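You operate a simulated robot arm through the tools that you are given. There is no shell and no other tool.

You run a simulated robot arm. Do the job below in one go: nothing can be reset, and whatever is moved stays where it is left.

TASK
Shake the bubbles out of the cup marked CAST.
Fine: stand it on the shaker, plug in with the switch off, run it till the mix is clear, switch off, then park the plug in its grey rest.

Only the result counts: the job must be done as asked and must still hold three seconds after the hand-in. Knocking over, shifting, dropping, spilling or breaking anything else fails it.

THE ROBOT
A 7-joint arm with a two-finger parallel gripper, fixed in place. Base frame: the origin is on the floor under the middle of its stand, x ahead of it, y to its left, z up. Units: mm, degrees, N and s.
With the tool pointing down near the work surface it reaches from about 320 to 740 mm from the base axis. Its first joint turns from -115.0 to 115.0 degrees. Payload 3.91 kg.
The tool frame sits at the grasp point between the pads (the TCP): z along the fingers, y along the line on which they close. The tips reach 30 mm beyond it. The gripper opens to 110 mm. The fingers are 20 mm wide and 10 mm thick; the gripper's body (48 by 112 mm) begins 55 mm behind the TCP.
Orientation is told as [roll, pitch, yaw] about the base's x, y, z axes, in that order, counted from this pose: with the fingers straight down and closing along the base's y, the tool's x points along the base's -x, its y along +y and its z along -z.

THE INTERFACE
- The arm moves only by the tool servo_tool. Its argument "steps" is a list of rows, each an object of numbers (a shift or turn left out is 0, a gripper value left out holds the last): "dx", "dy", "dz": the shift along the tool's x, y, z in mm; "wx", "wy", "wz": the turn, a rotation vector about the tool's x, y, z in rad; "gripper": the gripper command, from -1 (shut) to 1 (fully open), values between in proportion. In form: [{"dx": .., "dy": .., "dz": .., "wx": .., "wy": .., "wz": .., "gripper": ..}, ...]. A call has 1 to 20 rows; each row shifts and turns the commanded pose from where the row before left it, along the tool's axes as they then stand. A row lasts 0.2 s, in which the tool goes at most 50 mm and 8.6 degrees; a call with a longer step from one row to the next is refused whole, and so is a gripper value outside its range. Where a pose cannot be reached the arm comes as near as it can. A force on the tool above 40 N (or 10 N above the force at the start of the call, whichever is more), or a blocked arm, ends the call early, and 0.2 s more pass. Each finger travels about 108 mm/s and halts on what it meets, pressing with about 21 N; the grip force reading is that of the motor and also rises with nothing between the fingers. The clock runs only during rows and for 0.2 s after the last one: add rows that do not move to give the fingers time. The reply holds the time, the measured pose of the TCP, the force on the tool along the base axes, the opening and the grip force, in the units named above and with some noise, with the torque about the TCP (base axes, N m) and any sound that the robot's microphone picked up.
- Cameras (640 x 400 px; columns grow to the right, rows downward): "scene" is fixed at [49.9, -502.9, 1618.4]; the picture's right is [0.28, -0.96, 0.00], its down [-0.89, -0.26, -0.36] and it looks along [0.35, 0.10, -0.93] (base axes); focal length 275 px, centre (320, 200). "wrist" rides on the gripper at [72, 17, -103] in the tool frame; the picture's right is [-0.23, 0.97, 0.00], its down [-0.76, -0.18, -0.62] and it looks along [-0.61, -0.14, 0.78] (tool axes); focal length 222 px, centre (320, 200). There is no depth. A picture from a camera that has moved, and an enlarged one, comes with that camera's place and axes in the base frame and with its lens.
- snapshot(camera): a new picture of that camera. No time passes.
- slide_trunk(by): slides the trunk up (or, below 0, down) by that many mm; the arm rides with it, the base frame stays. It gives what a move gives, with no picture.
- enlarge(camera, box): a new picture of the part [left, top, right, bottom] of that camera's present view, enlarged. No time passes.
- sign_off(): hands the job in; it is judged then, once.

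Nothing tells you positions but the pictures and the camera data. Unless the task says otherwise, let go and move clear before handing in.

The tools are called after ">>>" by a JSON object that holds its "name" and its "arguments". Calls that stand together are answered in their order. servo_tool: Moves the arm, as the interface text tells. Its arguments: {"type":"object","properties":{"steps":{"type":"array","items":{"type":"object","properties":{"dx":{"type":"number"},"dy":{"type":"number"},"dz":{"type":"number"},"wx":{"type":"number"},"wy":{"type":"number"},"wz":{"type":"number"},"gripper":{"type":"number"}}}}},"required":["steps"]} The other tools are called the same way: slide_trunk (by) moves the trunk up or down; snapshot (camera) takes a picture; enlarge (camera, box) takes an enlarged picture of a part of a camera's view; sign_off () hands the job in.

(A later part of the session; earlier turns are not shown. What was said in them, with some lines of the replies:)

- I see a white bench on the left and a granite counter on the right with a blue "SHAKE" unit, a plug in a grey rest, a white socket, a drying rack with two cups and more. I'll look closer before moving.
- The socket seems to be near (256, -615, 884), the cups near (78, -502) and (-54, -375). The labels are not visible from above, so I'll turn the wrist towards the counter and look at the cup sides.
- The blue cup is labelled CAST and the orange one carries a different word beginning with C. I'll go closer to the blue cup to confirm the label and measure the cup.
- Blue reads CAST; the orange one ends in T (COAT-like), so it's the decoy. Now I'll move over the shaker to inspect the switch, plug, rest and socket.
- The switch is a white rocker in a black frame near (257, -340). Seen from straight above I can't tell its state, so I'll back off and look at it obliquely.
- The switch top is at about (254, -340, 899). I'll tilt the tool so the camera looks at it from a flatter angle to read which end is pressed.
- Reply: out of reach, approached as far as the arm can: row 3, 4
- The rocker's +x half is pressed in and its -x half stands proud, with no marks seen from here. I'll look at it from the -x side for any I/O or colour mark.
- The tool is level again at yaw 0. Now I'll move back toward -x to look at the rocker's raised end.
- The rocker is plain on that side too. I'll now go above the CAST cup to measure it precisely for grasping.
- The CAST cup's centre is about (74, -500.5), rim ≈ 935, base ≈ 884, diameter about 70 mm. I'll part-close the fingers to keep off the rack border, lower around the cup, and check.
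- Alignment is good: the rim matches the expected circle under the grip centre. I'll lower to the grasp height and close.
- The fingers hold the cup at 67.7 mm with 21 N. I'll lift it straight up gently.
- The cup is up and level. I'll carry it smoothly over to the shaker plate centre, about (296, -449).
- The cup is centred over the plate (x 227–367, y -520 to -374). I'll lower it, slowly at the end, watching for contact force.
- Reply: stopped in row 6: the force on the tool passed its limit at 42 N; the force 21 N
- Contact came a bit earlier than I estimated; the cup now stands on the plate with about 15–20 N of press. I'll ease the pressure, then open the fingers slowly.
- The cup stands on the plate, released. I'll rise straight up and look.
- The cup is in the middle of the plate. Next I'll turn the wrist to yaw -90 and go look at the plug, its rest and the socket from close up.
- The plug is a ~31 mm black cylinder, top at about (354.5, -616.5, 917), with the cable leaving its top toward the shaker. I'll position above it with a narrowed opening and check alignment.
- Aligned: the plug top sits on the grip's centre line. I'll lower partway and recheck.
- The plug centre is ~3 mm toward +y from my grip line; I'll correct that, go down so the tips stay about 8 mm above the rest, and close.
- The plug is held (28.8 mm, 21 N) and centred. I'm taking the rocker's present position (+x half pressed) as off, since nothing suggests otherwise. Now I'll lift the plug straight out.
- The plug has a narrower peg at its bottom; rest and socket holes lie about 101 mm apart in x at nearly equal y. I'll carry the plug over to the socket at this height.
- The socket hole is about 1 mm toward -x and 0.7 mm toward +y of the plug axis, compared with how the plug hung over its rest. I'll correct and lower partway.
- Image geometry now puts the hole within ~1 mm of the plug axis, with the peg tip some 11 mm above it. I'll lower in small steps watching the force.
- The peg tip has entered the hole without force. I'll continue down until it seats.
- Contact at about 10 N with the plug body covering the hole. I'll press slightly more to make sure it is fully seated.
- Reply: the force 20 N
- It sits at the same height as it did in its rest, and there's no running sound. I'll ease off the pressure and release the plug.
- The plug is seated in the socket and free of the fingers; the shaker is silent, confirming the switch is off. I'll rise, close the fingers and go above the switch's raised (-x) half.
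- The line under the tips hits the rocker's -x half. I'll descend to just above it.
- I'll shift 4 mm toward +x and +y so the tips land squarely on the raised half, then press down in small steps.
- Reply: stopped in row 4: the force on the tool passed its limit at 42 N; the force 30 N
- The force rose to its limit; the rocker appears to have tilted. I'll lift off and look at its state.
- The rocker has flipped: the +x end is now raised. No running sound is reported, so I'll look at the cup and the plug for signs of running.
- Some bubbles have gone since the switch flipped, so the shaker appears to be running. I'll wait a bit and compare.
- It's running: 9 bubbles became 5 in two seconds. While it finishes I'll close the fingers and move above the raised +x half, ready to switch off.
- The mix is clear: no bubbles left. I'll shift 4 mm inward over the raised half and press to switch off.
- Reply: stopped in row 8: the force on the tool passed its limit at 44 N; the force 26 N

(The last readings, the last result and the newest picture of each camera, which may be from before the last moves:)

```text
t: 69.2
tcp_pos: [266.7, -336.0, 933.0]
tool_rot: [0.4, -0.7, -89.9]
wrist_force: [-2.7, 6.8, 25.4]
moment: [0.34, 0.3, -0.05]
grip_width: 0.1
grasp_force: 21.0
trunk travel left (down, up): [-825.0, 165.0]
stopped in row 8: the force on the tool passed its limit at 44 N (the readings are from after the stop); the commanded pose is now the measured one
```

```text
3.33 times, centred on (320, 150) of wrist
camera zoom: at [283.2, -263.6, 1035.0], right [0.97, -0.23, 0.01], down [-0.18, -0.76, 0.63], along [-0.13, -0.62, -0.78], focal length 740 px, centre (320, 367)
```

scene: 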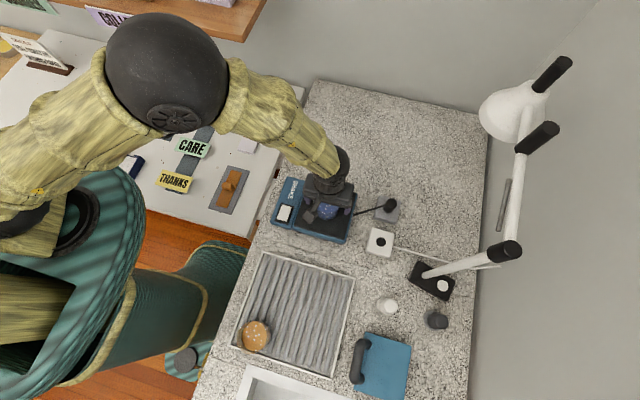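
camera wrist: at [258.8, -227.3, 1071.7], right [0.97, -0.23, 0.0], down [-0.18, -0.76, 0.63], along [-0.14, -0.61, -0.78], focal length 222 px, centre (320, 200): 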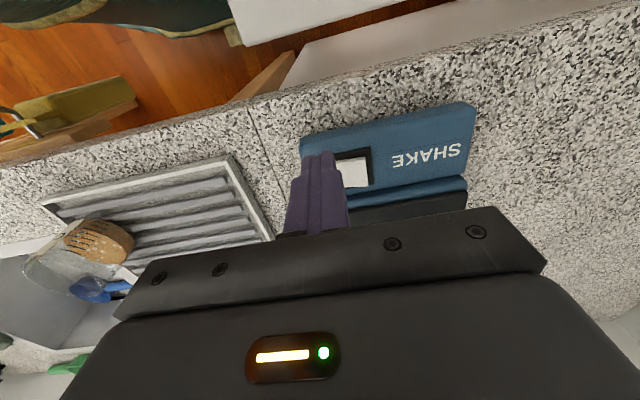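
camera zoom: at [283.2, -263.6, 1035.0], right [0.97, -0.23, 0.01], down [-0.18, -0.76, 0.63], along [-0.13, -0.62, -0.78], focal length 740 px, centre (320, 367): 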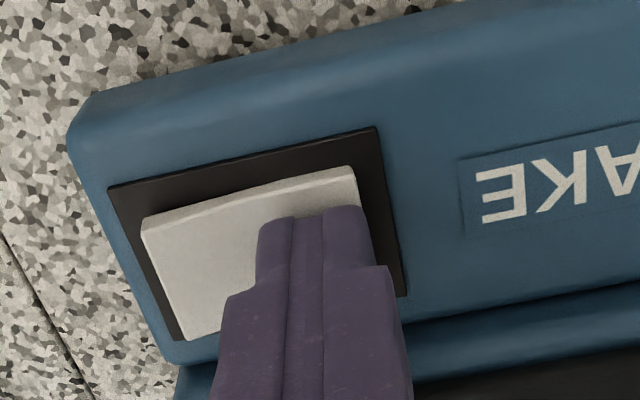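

The left end rises again. I'll lift off, open the fingers and confirm the rocker's position.

>>> {"name": "servo_tool", "arguments": {"steps": [{"dz": -4}, {"dz": -10}, {"dz": -15}, {"dx": 20, "dz": -10}, {"dx": 20, "dy": -12, "gripper": 0}, {"gripper": 0.6}, {"gripper": 1}, {}, {}]}}

>>> {"name": "enlarge", "arguments": {"camera": "wrist", "box": [290, 120, 410, 210]}}

>>> {"name": "enlarge", "arguments": {"camera": "scene", "box": [270, 170, 370, 245]}}

```text
t: 71.2
tcp_pos: [255.7, -299.7, 971.2]
tool_rot: [0.3, -0.6, -89.9]
wrist_force: [1.2, 0.4, -0.9]
moment: [0.01, 0.02, 0.0]
grip_width: 110.3
grasp_force: 0.1
trunk travel left (down, up): [-825.0, 165.0]
```

```text
4.44 times, centred on (350, 165) of wrist
camera zoom: at [272.5, -226.7, 1071.6], right [0.97, -0.23, 0.01], down [-0.18, -0.76, 0.63], along [-0.14, -0.62, -0.78], focal length 987 px, centre (187, 356)
```

zoom: 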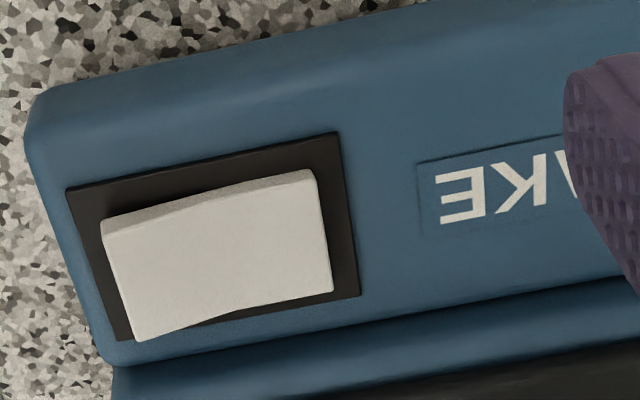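

```text
5.33 times, centred on (320, 208) of scene
camera zoom: at [49.9, -502.9, 1618.4], right [0.28, -0.96, 0.0], down [-0.89, -0.26, -0.36], along [0.35, 0.1, -0.93], focal length 1468 px, centre (320, 160)
```

zoom: 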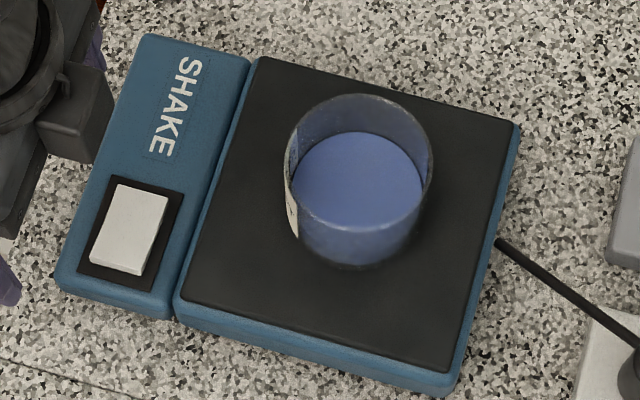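

The switch is back in its original (off) position and the mix is clear. Now I'll level the tool, rise, and go back above the plug in the socket.

>>> {"name": "servo_tool", "arguments": {"steps": [{"wx": 0.005, "wy": 0.01, "dz": -30}, {"dz": -45}, {"dx": -20, "gripper": 0.164}, {"dx": -35}, {"dx": -42}, {"dx": -42}, {"dx": -42}, {"dx": -42}, {"dx": -42}, {"dx": -30}, {"dx": -19, "dy": -1.2}, {}, {}]}}

>>> {"name": "snapshot", "arguments": {"camera": "wrist"}}

>>> {"name": "enlarge", "arguments": {"camera": "wrist", "box": [260, 60, 380, 180]}}

```text
t: 74.0
tcp_pos: [253.9, -609.8, 1042.9]
tool_rot: [0.0, 0.1, -90.0]
wrist_force: [-0.1, 0.0, -0.4]
moment: [-0.02, 0.0, 0.0]
grip_width: 64.0
grasp_force: 0.1
trunk travel left (down, up): [-825.0, 165.0]
```

```text
taken
camera wrist: at [270.9, -538.9, 1145.9], right [0.97, -0.23, 0.0], down [-0.18, -0.76, 0.62], along [-0.14, -0.61, -0.78], focal length 222 px, centre (320, 200)
```

wrist: 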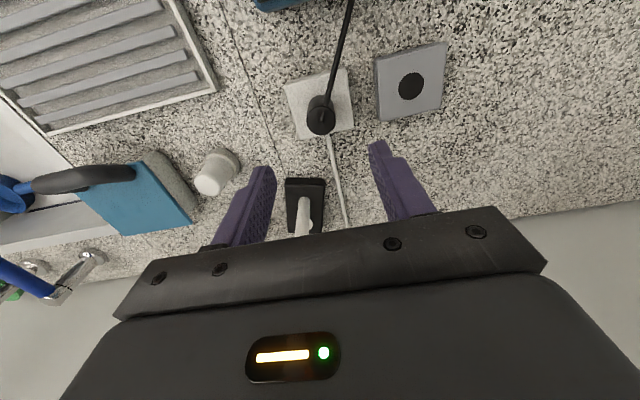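

```text
3.33 times, centred on (320, 120) of wrist
camera zoom: at [270.9, -538.9, 1145.9], right [0.97, -0.23, 0.0], down [-0.18, -0.76, 0.62], along [-0.14, -0.61, -0.78], focal length 740 px, centre (320, 467)
```

zoom: 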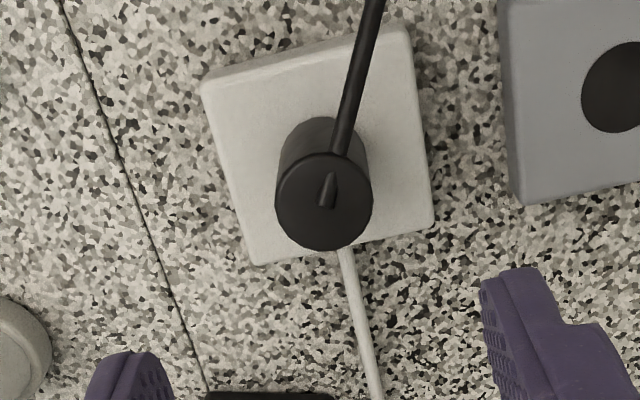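

The plug is ~3.4 mm toward -y from the grip line. I'll correct while descending partway.

>>> {"name": "servo_tool", "arguments": {"steps": [{"dx": -3.4, "dy": 0.4, "dz": 15}, {"dz": 22}, {"dz": 22}, {"dz": 20}, {"dz": 12}, {"dz": 7}, {}, {}]}}

>>> {"name": "enlarge", "arguments": {"camera": "wrist", "box": [240, 100, 400, 220]}}

```text
t: 75.8
tcp_pos: [252.5, -613.2, 946.6]
tool_rot: [0.0, -0.1, -89.9]
wrist_force: [-0.1, 0.4, 0.1]
moment: [-0.02, -0.01, -0.02]
grip_width: 63.9
grasp_force: 0.1
trunk travel left (down, up): [-825.0, 165.0]
```

```text
3.33 times, centred on (320, 160) of wrist
camera zoom: at [270.1, -542.3, 1049.4], right [0.97, -0.23, 0.0], down [-0.18, -0.76, 0.62], along [-0.14, -0.61, -0.78], focal length 740 px, centre (320, 333)
```

zoom: 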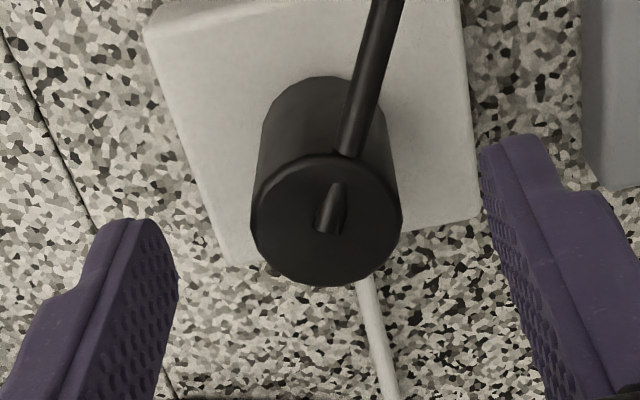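

Well aligned (about 1.2 mm to correct in x). I'll lower to the same grip height as before and close on the plug.

>>> {"name": "servo_tool", "arguments": {"steps": [{"dy": 1.2, "dz": 8}, {"dz": 8}, {"dz": 8}, {}, {"gripper": -0.1}, {"gripper": -0.3}, {"gripper": -0.5}, {"gripper": -0.6}, {}, {}]}}

>>> {"name": "enlarge", "arguments": {"camera": "wrist", "box": [240, 100, 400, 220]}}

```text
t: 78.0
tcp_pos: [256.0, -614.9, 923.1]
tool_rot: [0.0, 0.0, -89.9]
wrist_force: [-3.8, 0.6, 0.5]
moment: [0.0, 0.27, 0.01]
grip_width: 28.9
grasp_force: 20.9
trunk travel left (down, up): [-825.0, 165.0]
```

```text
3.33 times, centred on (320, 160) of wrist
camera zoom: at [271.7, -542.8, 1026.4], right [0.97, -0.23, 0.0], down [-0.18, -0.76, 0.62], along [-0.14, -0.61, -0.78], focal length 740 px, centre (320, 333)
```

zoom: 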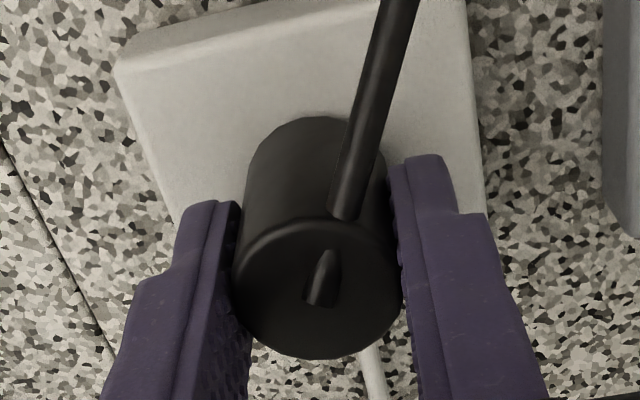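

The plug is held again. The switch is off, so I'll pull it straight up out of the socket.

>>> {"name": "servo_tool", "arguments": {"steps": [{"dz": -3}, {"dz": -5}, {"dz": -8}, {"dz": -10}, {"dz": -12}, {"dz": -12}, {"dz": -10}, {}, {}]}}

>>> {"name": "enlarge", "arguments": {"camera": "wrist", "box": [230, 70, 430, 220]}}

```text
t: 80.0
tcp_pos: [257.2, -612.9, 982.8]
tool_rot: [-0.1, 0.0, -89.9]
wrist_force: [-0.5, 0.5, -0.4]
moment: [0.02, -0.02, -0.01]
grip_width: 28.7
grasp_force: 21.1
trunk travel left (down, up): [-825.0, 165.0]
```

```text
2.67 times, centred on (330, 145) of wrist
camera zoom: at [274.0, -543.0, 1086.1], right [0.97, -0.23, 0.0], down [-0.18, -0.76, 0.62], along [-0.14, -0.61, -0.78], focal length 592 px, centre (293, 347)
```

zoom: 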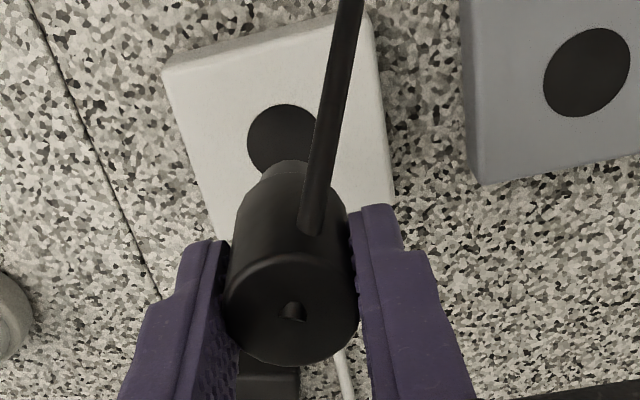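

The plug is out. I'll carry it back over the grey rest.

>>> {"name": "servo_tool", "arguments": {"steps": [{"dy": 10}, {"dy": 18}, {"dy": 22}, {"dy": 22}, {"dy": 18}, {"dy": 9.5}, {}, {}]}}

>>> {"name": "enlarge", "arguments": {"camera": "wrist", "box": [200, 70, 400, 220]}}

```text
t: 81.8
tcp_pos: [357.1, -613.8, 982.3]
tool_rot: [-0.1, 0.0, -89.9]
wrist_force: [0.1, 0.5, -0.9]
moment: [0.01, -0.01, -0.01]
grip_width: 28.9
grasp_force: 21.1
trunk travel left (down, up): [-825.0, 165.0]
```

```text
2.67 times, centred on (300, 145) of wrist
camera zoom: at [374.3, -542.2, 1085.1], right [0.97, -0.23, 0.0], down [-0.18, -0.76, 0.62], along [-0.14, -0.61, -0.78], focal length 592 px, centre (373, 347)
```

zoom: 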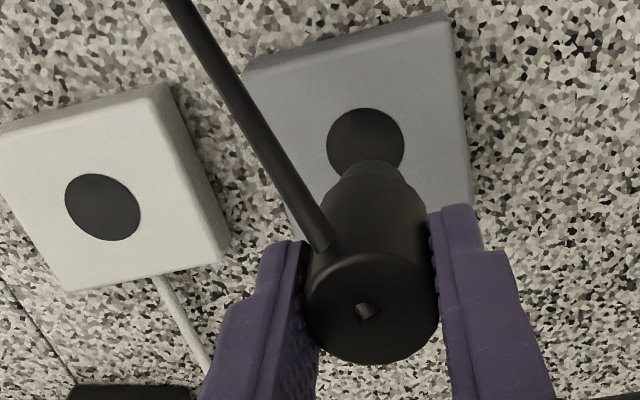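

The hole is about 2 mm toward -x and 1 mm toward -y; I'll correct and lower partway.

>>> {"name": "servo_tool", "arguments": {"steps": [{"dx": -1, "dy": -2}, {"dz": 8}, {"dz": 8}, {"dz": 8}, {}, {}]}}

>>> {"name": "enlarge", "arguments": {"camera": "wrist", "box": [270, 80, 370, 180]}}

```text
t: 83.2
tcp_pos: [354.4, -614.0, 957.5]
tool_rot: [0.0, 0.1, -89.9]
wrist_force: [-0.1, -0.3, 0.2]
moment: [0.02, -0.02, -0.01]
grip_width: 29.2
grasp_force: 21.0
trunk travel left (down, up): [-825.0, 165.0]
```

```text
4.00 times, centred on (320, 130) of wrist
camera zoom: at [371.1, -542.8, 1060.7], right [0.97, -0.23, 0.0], down [-0.18, -0.76, 0.62], along [-0.14, -0.61, -0.78], focal length 888 px, centre (320, 480)
```

zoom: 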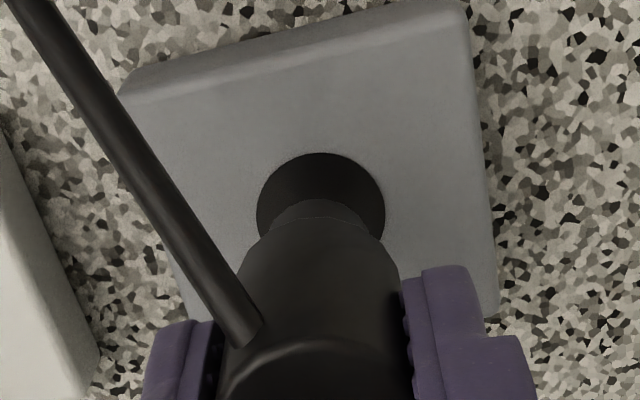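

Hole and peg are concentric within about 1 mm. I'll lower in steps with force watch.

>>> {"name": "servo_tool", "arguments": {"steps": [{"dx": 0.7, "dz": 4}, {"dz": 4}, {"dz": 4}, {"dz": 4}, {}]}}

>>> {"name": "enlarge", "arguments": {"camera": "wrist", "box": [270, 80, 370, 180]}}

```text
t: 84.4
tcp_pos: [354.2, -612.2, 942.4]
tool_rot: [0.0, 0.0, -89.9]
wrist_force: [0.6, 1.0, -0.5]
moment: [0.04, 0.0, -0.01]
grip_width: 28.5
grasp_force: 20.8
trunk travel left (down, up): [-825.0, 165.0]
```

```text
4.00 times, centred on (320, 130) of wrist
camera zoom: at [371.1, -541.2, 1045.7], right [0.97, -0.23, 0.0], down [-0.18, -0.76, 0.62], along [-0.14, -0.61, -0.78], focal length 888 px, centre (320, 480)
```

zoom: 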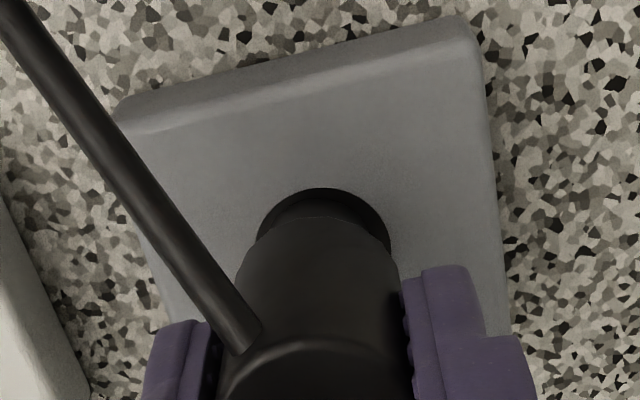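

>>> {"name": "servo_tool", "arguments": {"steps": [{"dz": 3}, {"dz": 3}, {"dz": 3}, {"dz": 3}, {}]}}

>>> {"name": "enlarge", "arguments": {"camera": "wrist", "box": [270, 80, 370, 180]}}

```text
t: 85.6
tcp_pos: [354.7, -613.5, 931.0]
tool_rot: [0.0, 0.0, -90.0]
wrist_force: [0.1, -1.4, -0.1]
moment: [-0.01, -0.02, 0.02]
grip_width: 28.7
grasp_force: 20.8
trunk travel left (down, up): [-825.0, 165.0]
```

```text
4.00 times, centred on (320, 130) of wrist
camera zoom: at [370.8, -541.8, 1033.8], right [0.97, -0.23, 0.0], down [-0.18, -0.76, 0.62], along [-0.14, -0.61, -0.78], focal length 888 px, centre (320, 480)
```

zoom: 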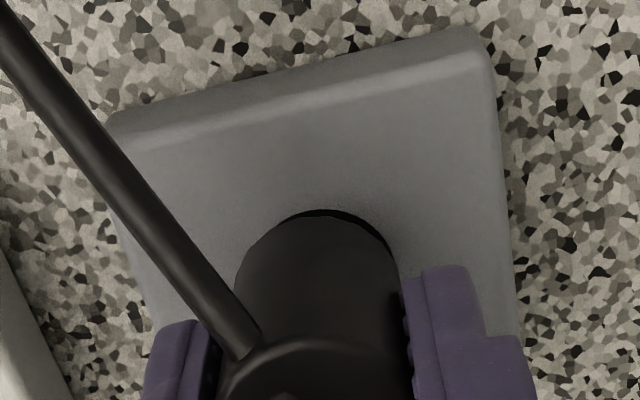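

>>> {"name": "servo_tool", "arguments": {"steps": [{"dz": 2}, {"dz": 2}, {"dz": 2}, {"dz": 2}, {}]}}

>>> {"name": "enlarge", "arguments": {"camera": "wrist", "box": [270, 80, 370, 180]}}

```text
t: 86.8
tcp_pos: [353.7, -614.9, 924.0]
tool_rot: [0.1, -0.1, -89.9]
wrist_force: [-0.2, 0.0, 2.5]
moment: [-0.01, 0.07, 0.01]
grip_width: 28.7
grasp_force: 21.1
trunk travel left (down, up): [-825.0, 165.0]
```

```text
4.00 times, centred on (320, 130) of wrist
camera zoom: at [369.6, -542.9, 1026.3], right [0.97, -0.23, 0.0], down [-0.18, -0.76, 0.62], along [-0.14, -0.61, -0.78], focal length 888 px, centre (320, 480)
```

zoom: 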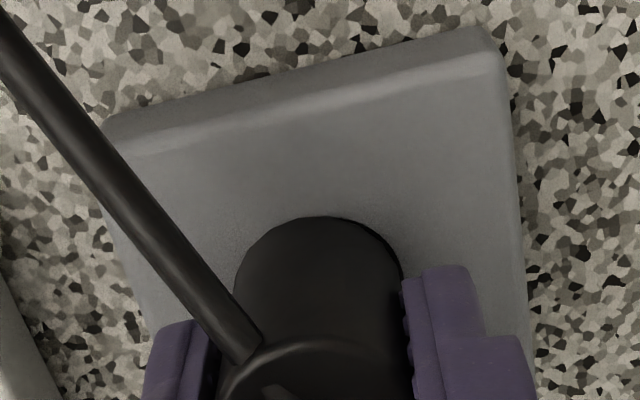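

It's just touching down (2.5 N). A small extra press to seat it.

>>> {"name": "servo_tool", "arguments": {"steps": [{"dz": 1.5}, {"dz": 1}, {}]}}

>>> {"name": "enlarge", "arguments": {"camera": "wrist", "box": [270, 80, 370, 180]}}

```text
t: 87.6
tcp_pos: [354.1, -613.8, 921.1]
tool_rot: [0.0, 0.0, -89.9]
wrist_force: [1.1, -1.4, 9.9]
moment: [0.0, 0.06, 0.03]
grip_width: 28.7
grasp_force: 20.7
trunk travel left (down, up): [-825.0, 165.0]
```

```text
4.00 times, centred on (320, 130) of wrist
camera zoom: at [370.5, -541.9, 1024.3], right [0.97, -0.23, 0.0], down [-0.18, -0.76, 0.62], along [-0.14, -0.61, -0.78], focal length 888 px, centre (320, 480)
```

zoom: 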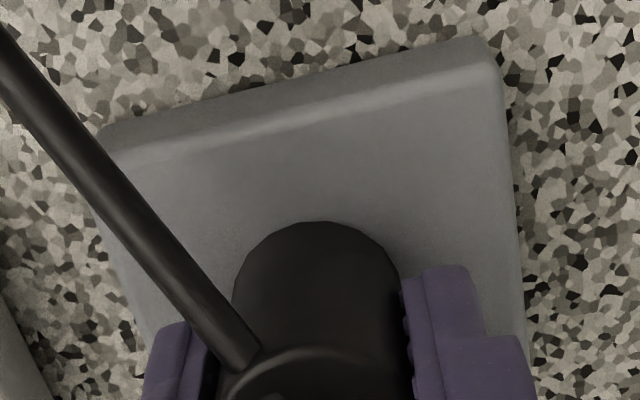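

>>> {"name": "servo_tool", "arguments": {"steps": [{"dz": 1}, {"dz": 0.5}, {}]}}

>>> {"name": "servo_tool", "arguments": {"steps": [{"dz": -1}, {"dz": -0.5}, {"gripper": -0.4}, {"gripper": -0.3}, {"gripper": -0.1}, {"gripper": 0.1}, {}, {}]}}

>>> {"name": "snapshot", "arguments": {"camera": "wrist"}}

```text
t: 88.4
tcp_pos: [355.1, -612.8, 919.9]
tool_rot: [0.1, -0.1, -89.9]
wrist_force: [2.3, -0.6, 11.6]
moment: [-0.03, 0.18, -0.03]
grip_width: 29.1
grasp_force: 20.4
trunk travel left (down, up): [-825.0, 165.0]
```

```text
t: 90.2
tcp_pos: [353.3, -614.5, 919.6]
tool_rot: [0.0, 0.0, -89.9]
wrist_force: [0.4, 0.7, 0.1]
moment: [0.0, 0.0, 0.03]
grip_width: 60.5
grasp_force: 0.0
trunk travel left (down, up): [-825.0, 165.0]
```

```text
taken
camera wrist: at [370.3, -543.0, 1022.5], right [0.97, -0.23, 0.0], down [-0.18, -0.76, 0.62], along [-0.14, -0.61, -0.78], focal length 222 px, centre (320, 200)
```

wrist: 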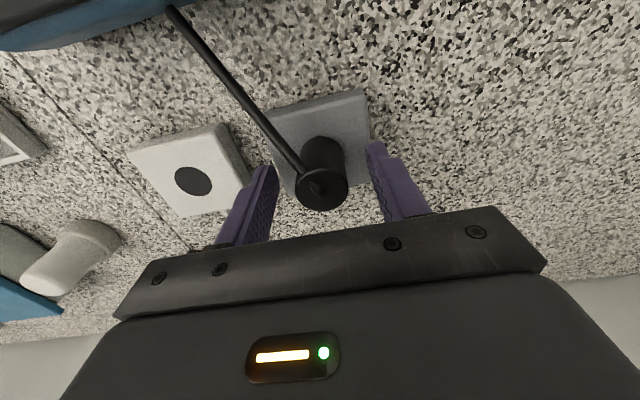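

The plug stands in its grey rest, released. I'll rise straight up and retreat clear, then inspect everything.

>>> {"name": "servo_tool", "arguments": {"steps": [{"dz": -15}, {"dz": -30}, {"dz": -45}, {"dz": -45}, {"dz": -30}, {"dx": 25}, {"dx": 40}, {"dx": 45}, {"dx": 45}, {"dx": 45}, {"dx": 45}, {"dx": 35}, {}, {}]}}

>>> {"name": "snapshot", "arguments": {"camera": "scene"}}

>>> {"name": "enlarge", "arguments": {"camera": "scene", "box": [260, 150, 460, 290]}}

>>> {"name": "snapshot", "arguments": {"camera": "wrist"}}

```text
t: 93.2
tcp_pos: [353.5, -334.0, 1084.9]
tool_rot: [0.1, -0.2, -90.0]
wrist_force: [-1.1, 0.0, 0.8]
moment: [0.0, 0.01, 0.0]
grip_width: 60.4
grasp_force: 0.0
trunk travel left (down, up): [-825.0, 165.0]
```

```text
taken
```

scene: 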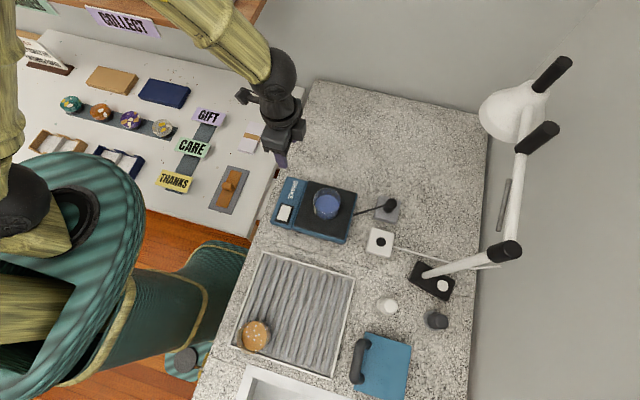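

```text
2.86 times, centred on (360, 220) of scene
camera zoom: at [49.9, -502.9, 1618.4], right [0.28, -0.96, 0.0], down [-0.89, -0.26, -0.36], along [0.35, 0.1, -0.93], focal length 786 px, centre (206, 143)
```

zoom: 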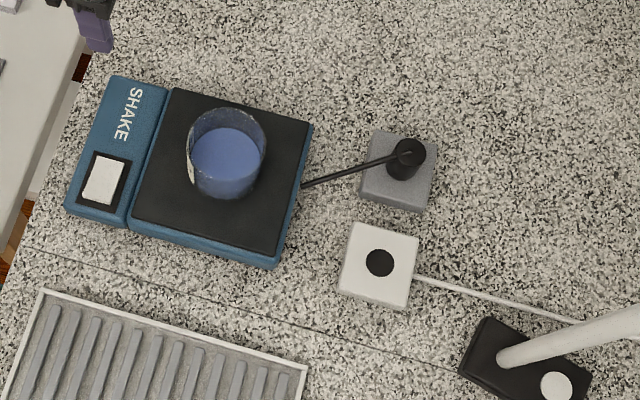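

```text
taken
camera wrist: at [369.8, -263.3, 1187.2], right [0.97, -0.23, 0.0], down [-0.18, -0.76, 0.62], along [-0.14, -0.61, -0.78], focal length 222 px, centre (320, 200)
```

wrist: 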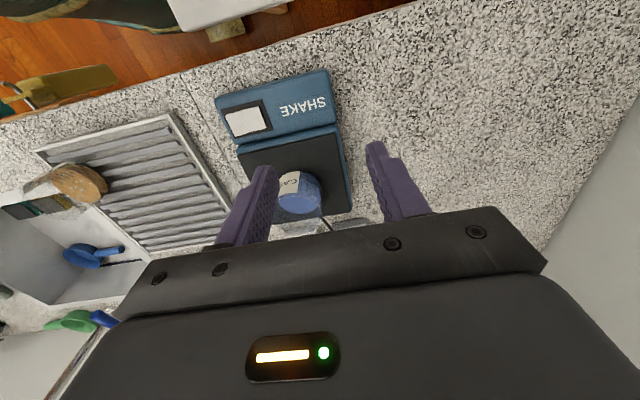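

The final check shows everything in order. The CAST cup stands clear and upright on the shaker, the rocker is back in its off position and the plug is in its grey rest. The socket is empty, the other items haven't moved, and the arm is clear, so I'm handing in.

>>> {"name": "sign_off", "arguments": {}}

```text
The job is handed in.
```

The CAST cup is standing on the shaker with its mix clear. The shaker is switched off and the plug is parked in its grey rest. I checked all of this in the pictures before handing in. The arm is clear, and nothing else looks disturbed.

- **Cup:** the blue cup carries the CAST label. The orange one has a different word ending in T, and I left it in the rack.
- **Switch state:** the rocker has no markings, so I took its starting position to be off when I plugged in. The run bore this out: nothing started on plugging in, and the bubbles only began to go after I pressed the other half.
- **Run:** all the bubbles were gone about 8 seconds after I pressed the switch, and I turned it off roughly 2 seconds after that. The microphone picked up no running sound, so I judged it by the bubbles alone.
- **Placing the cup:** it met the plate a little earlier than I had estimated and was briefly pressed at about 42 N. It stayed upright and I saw no spill.
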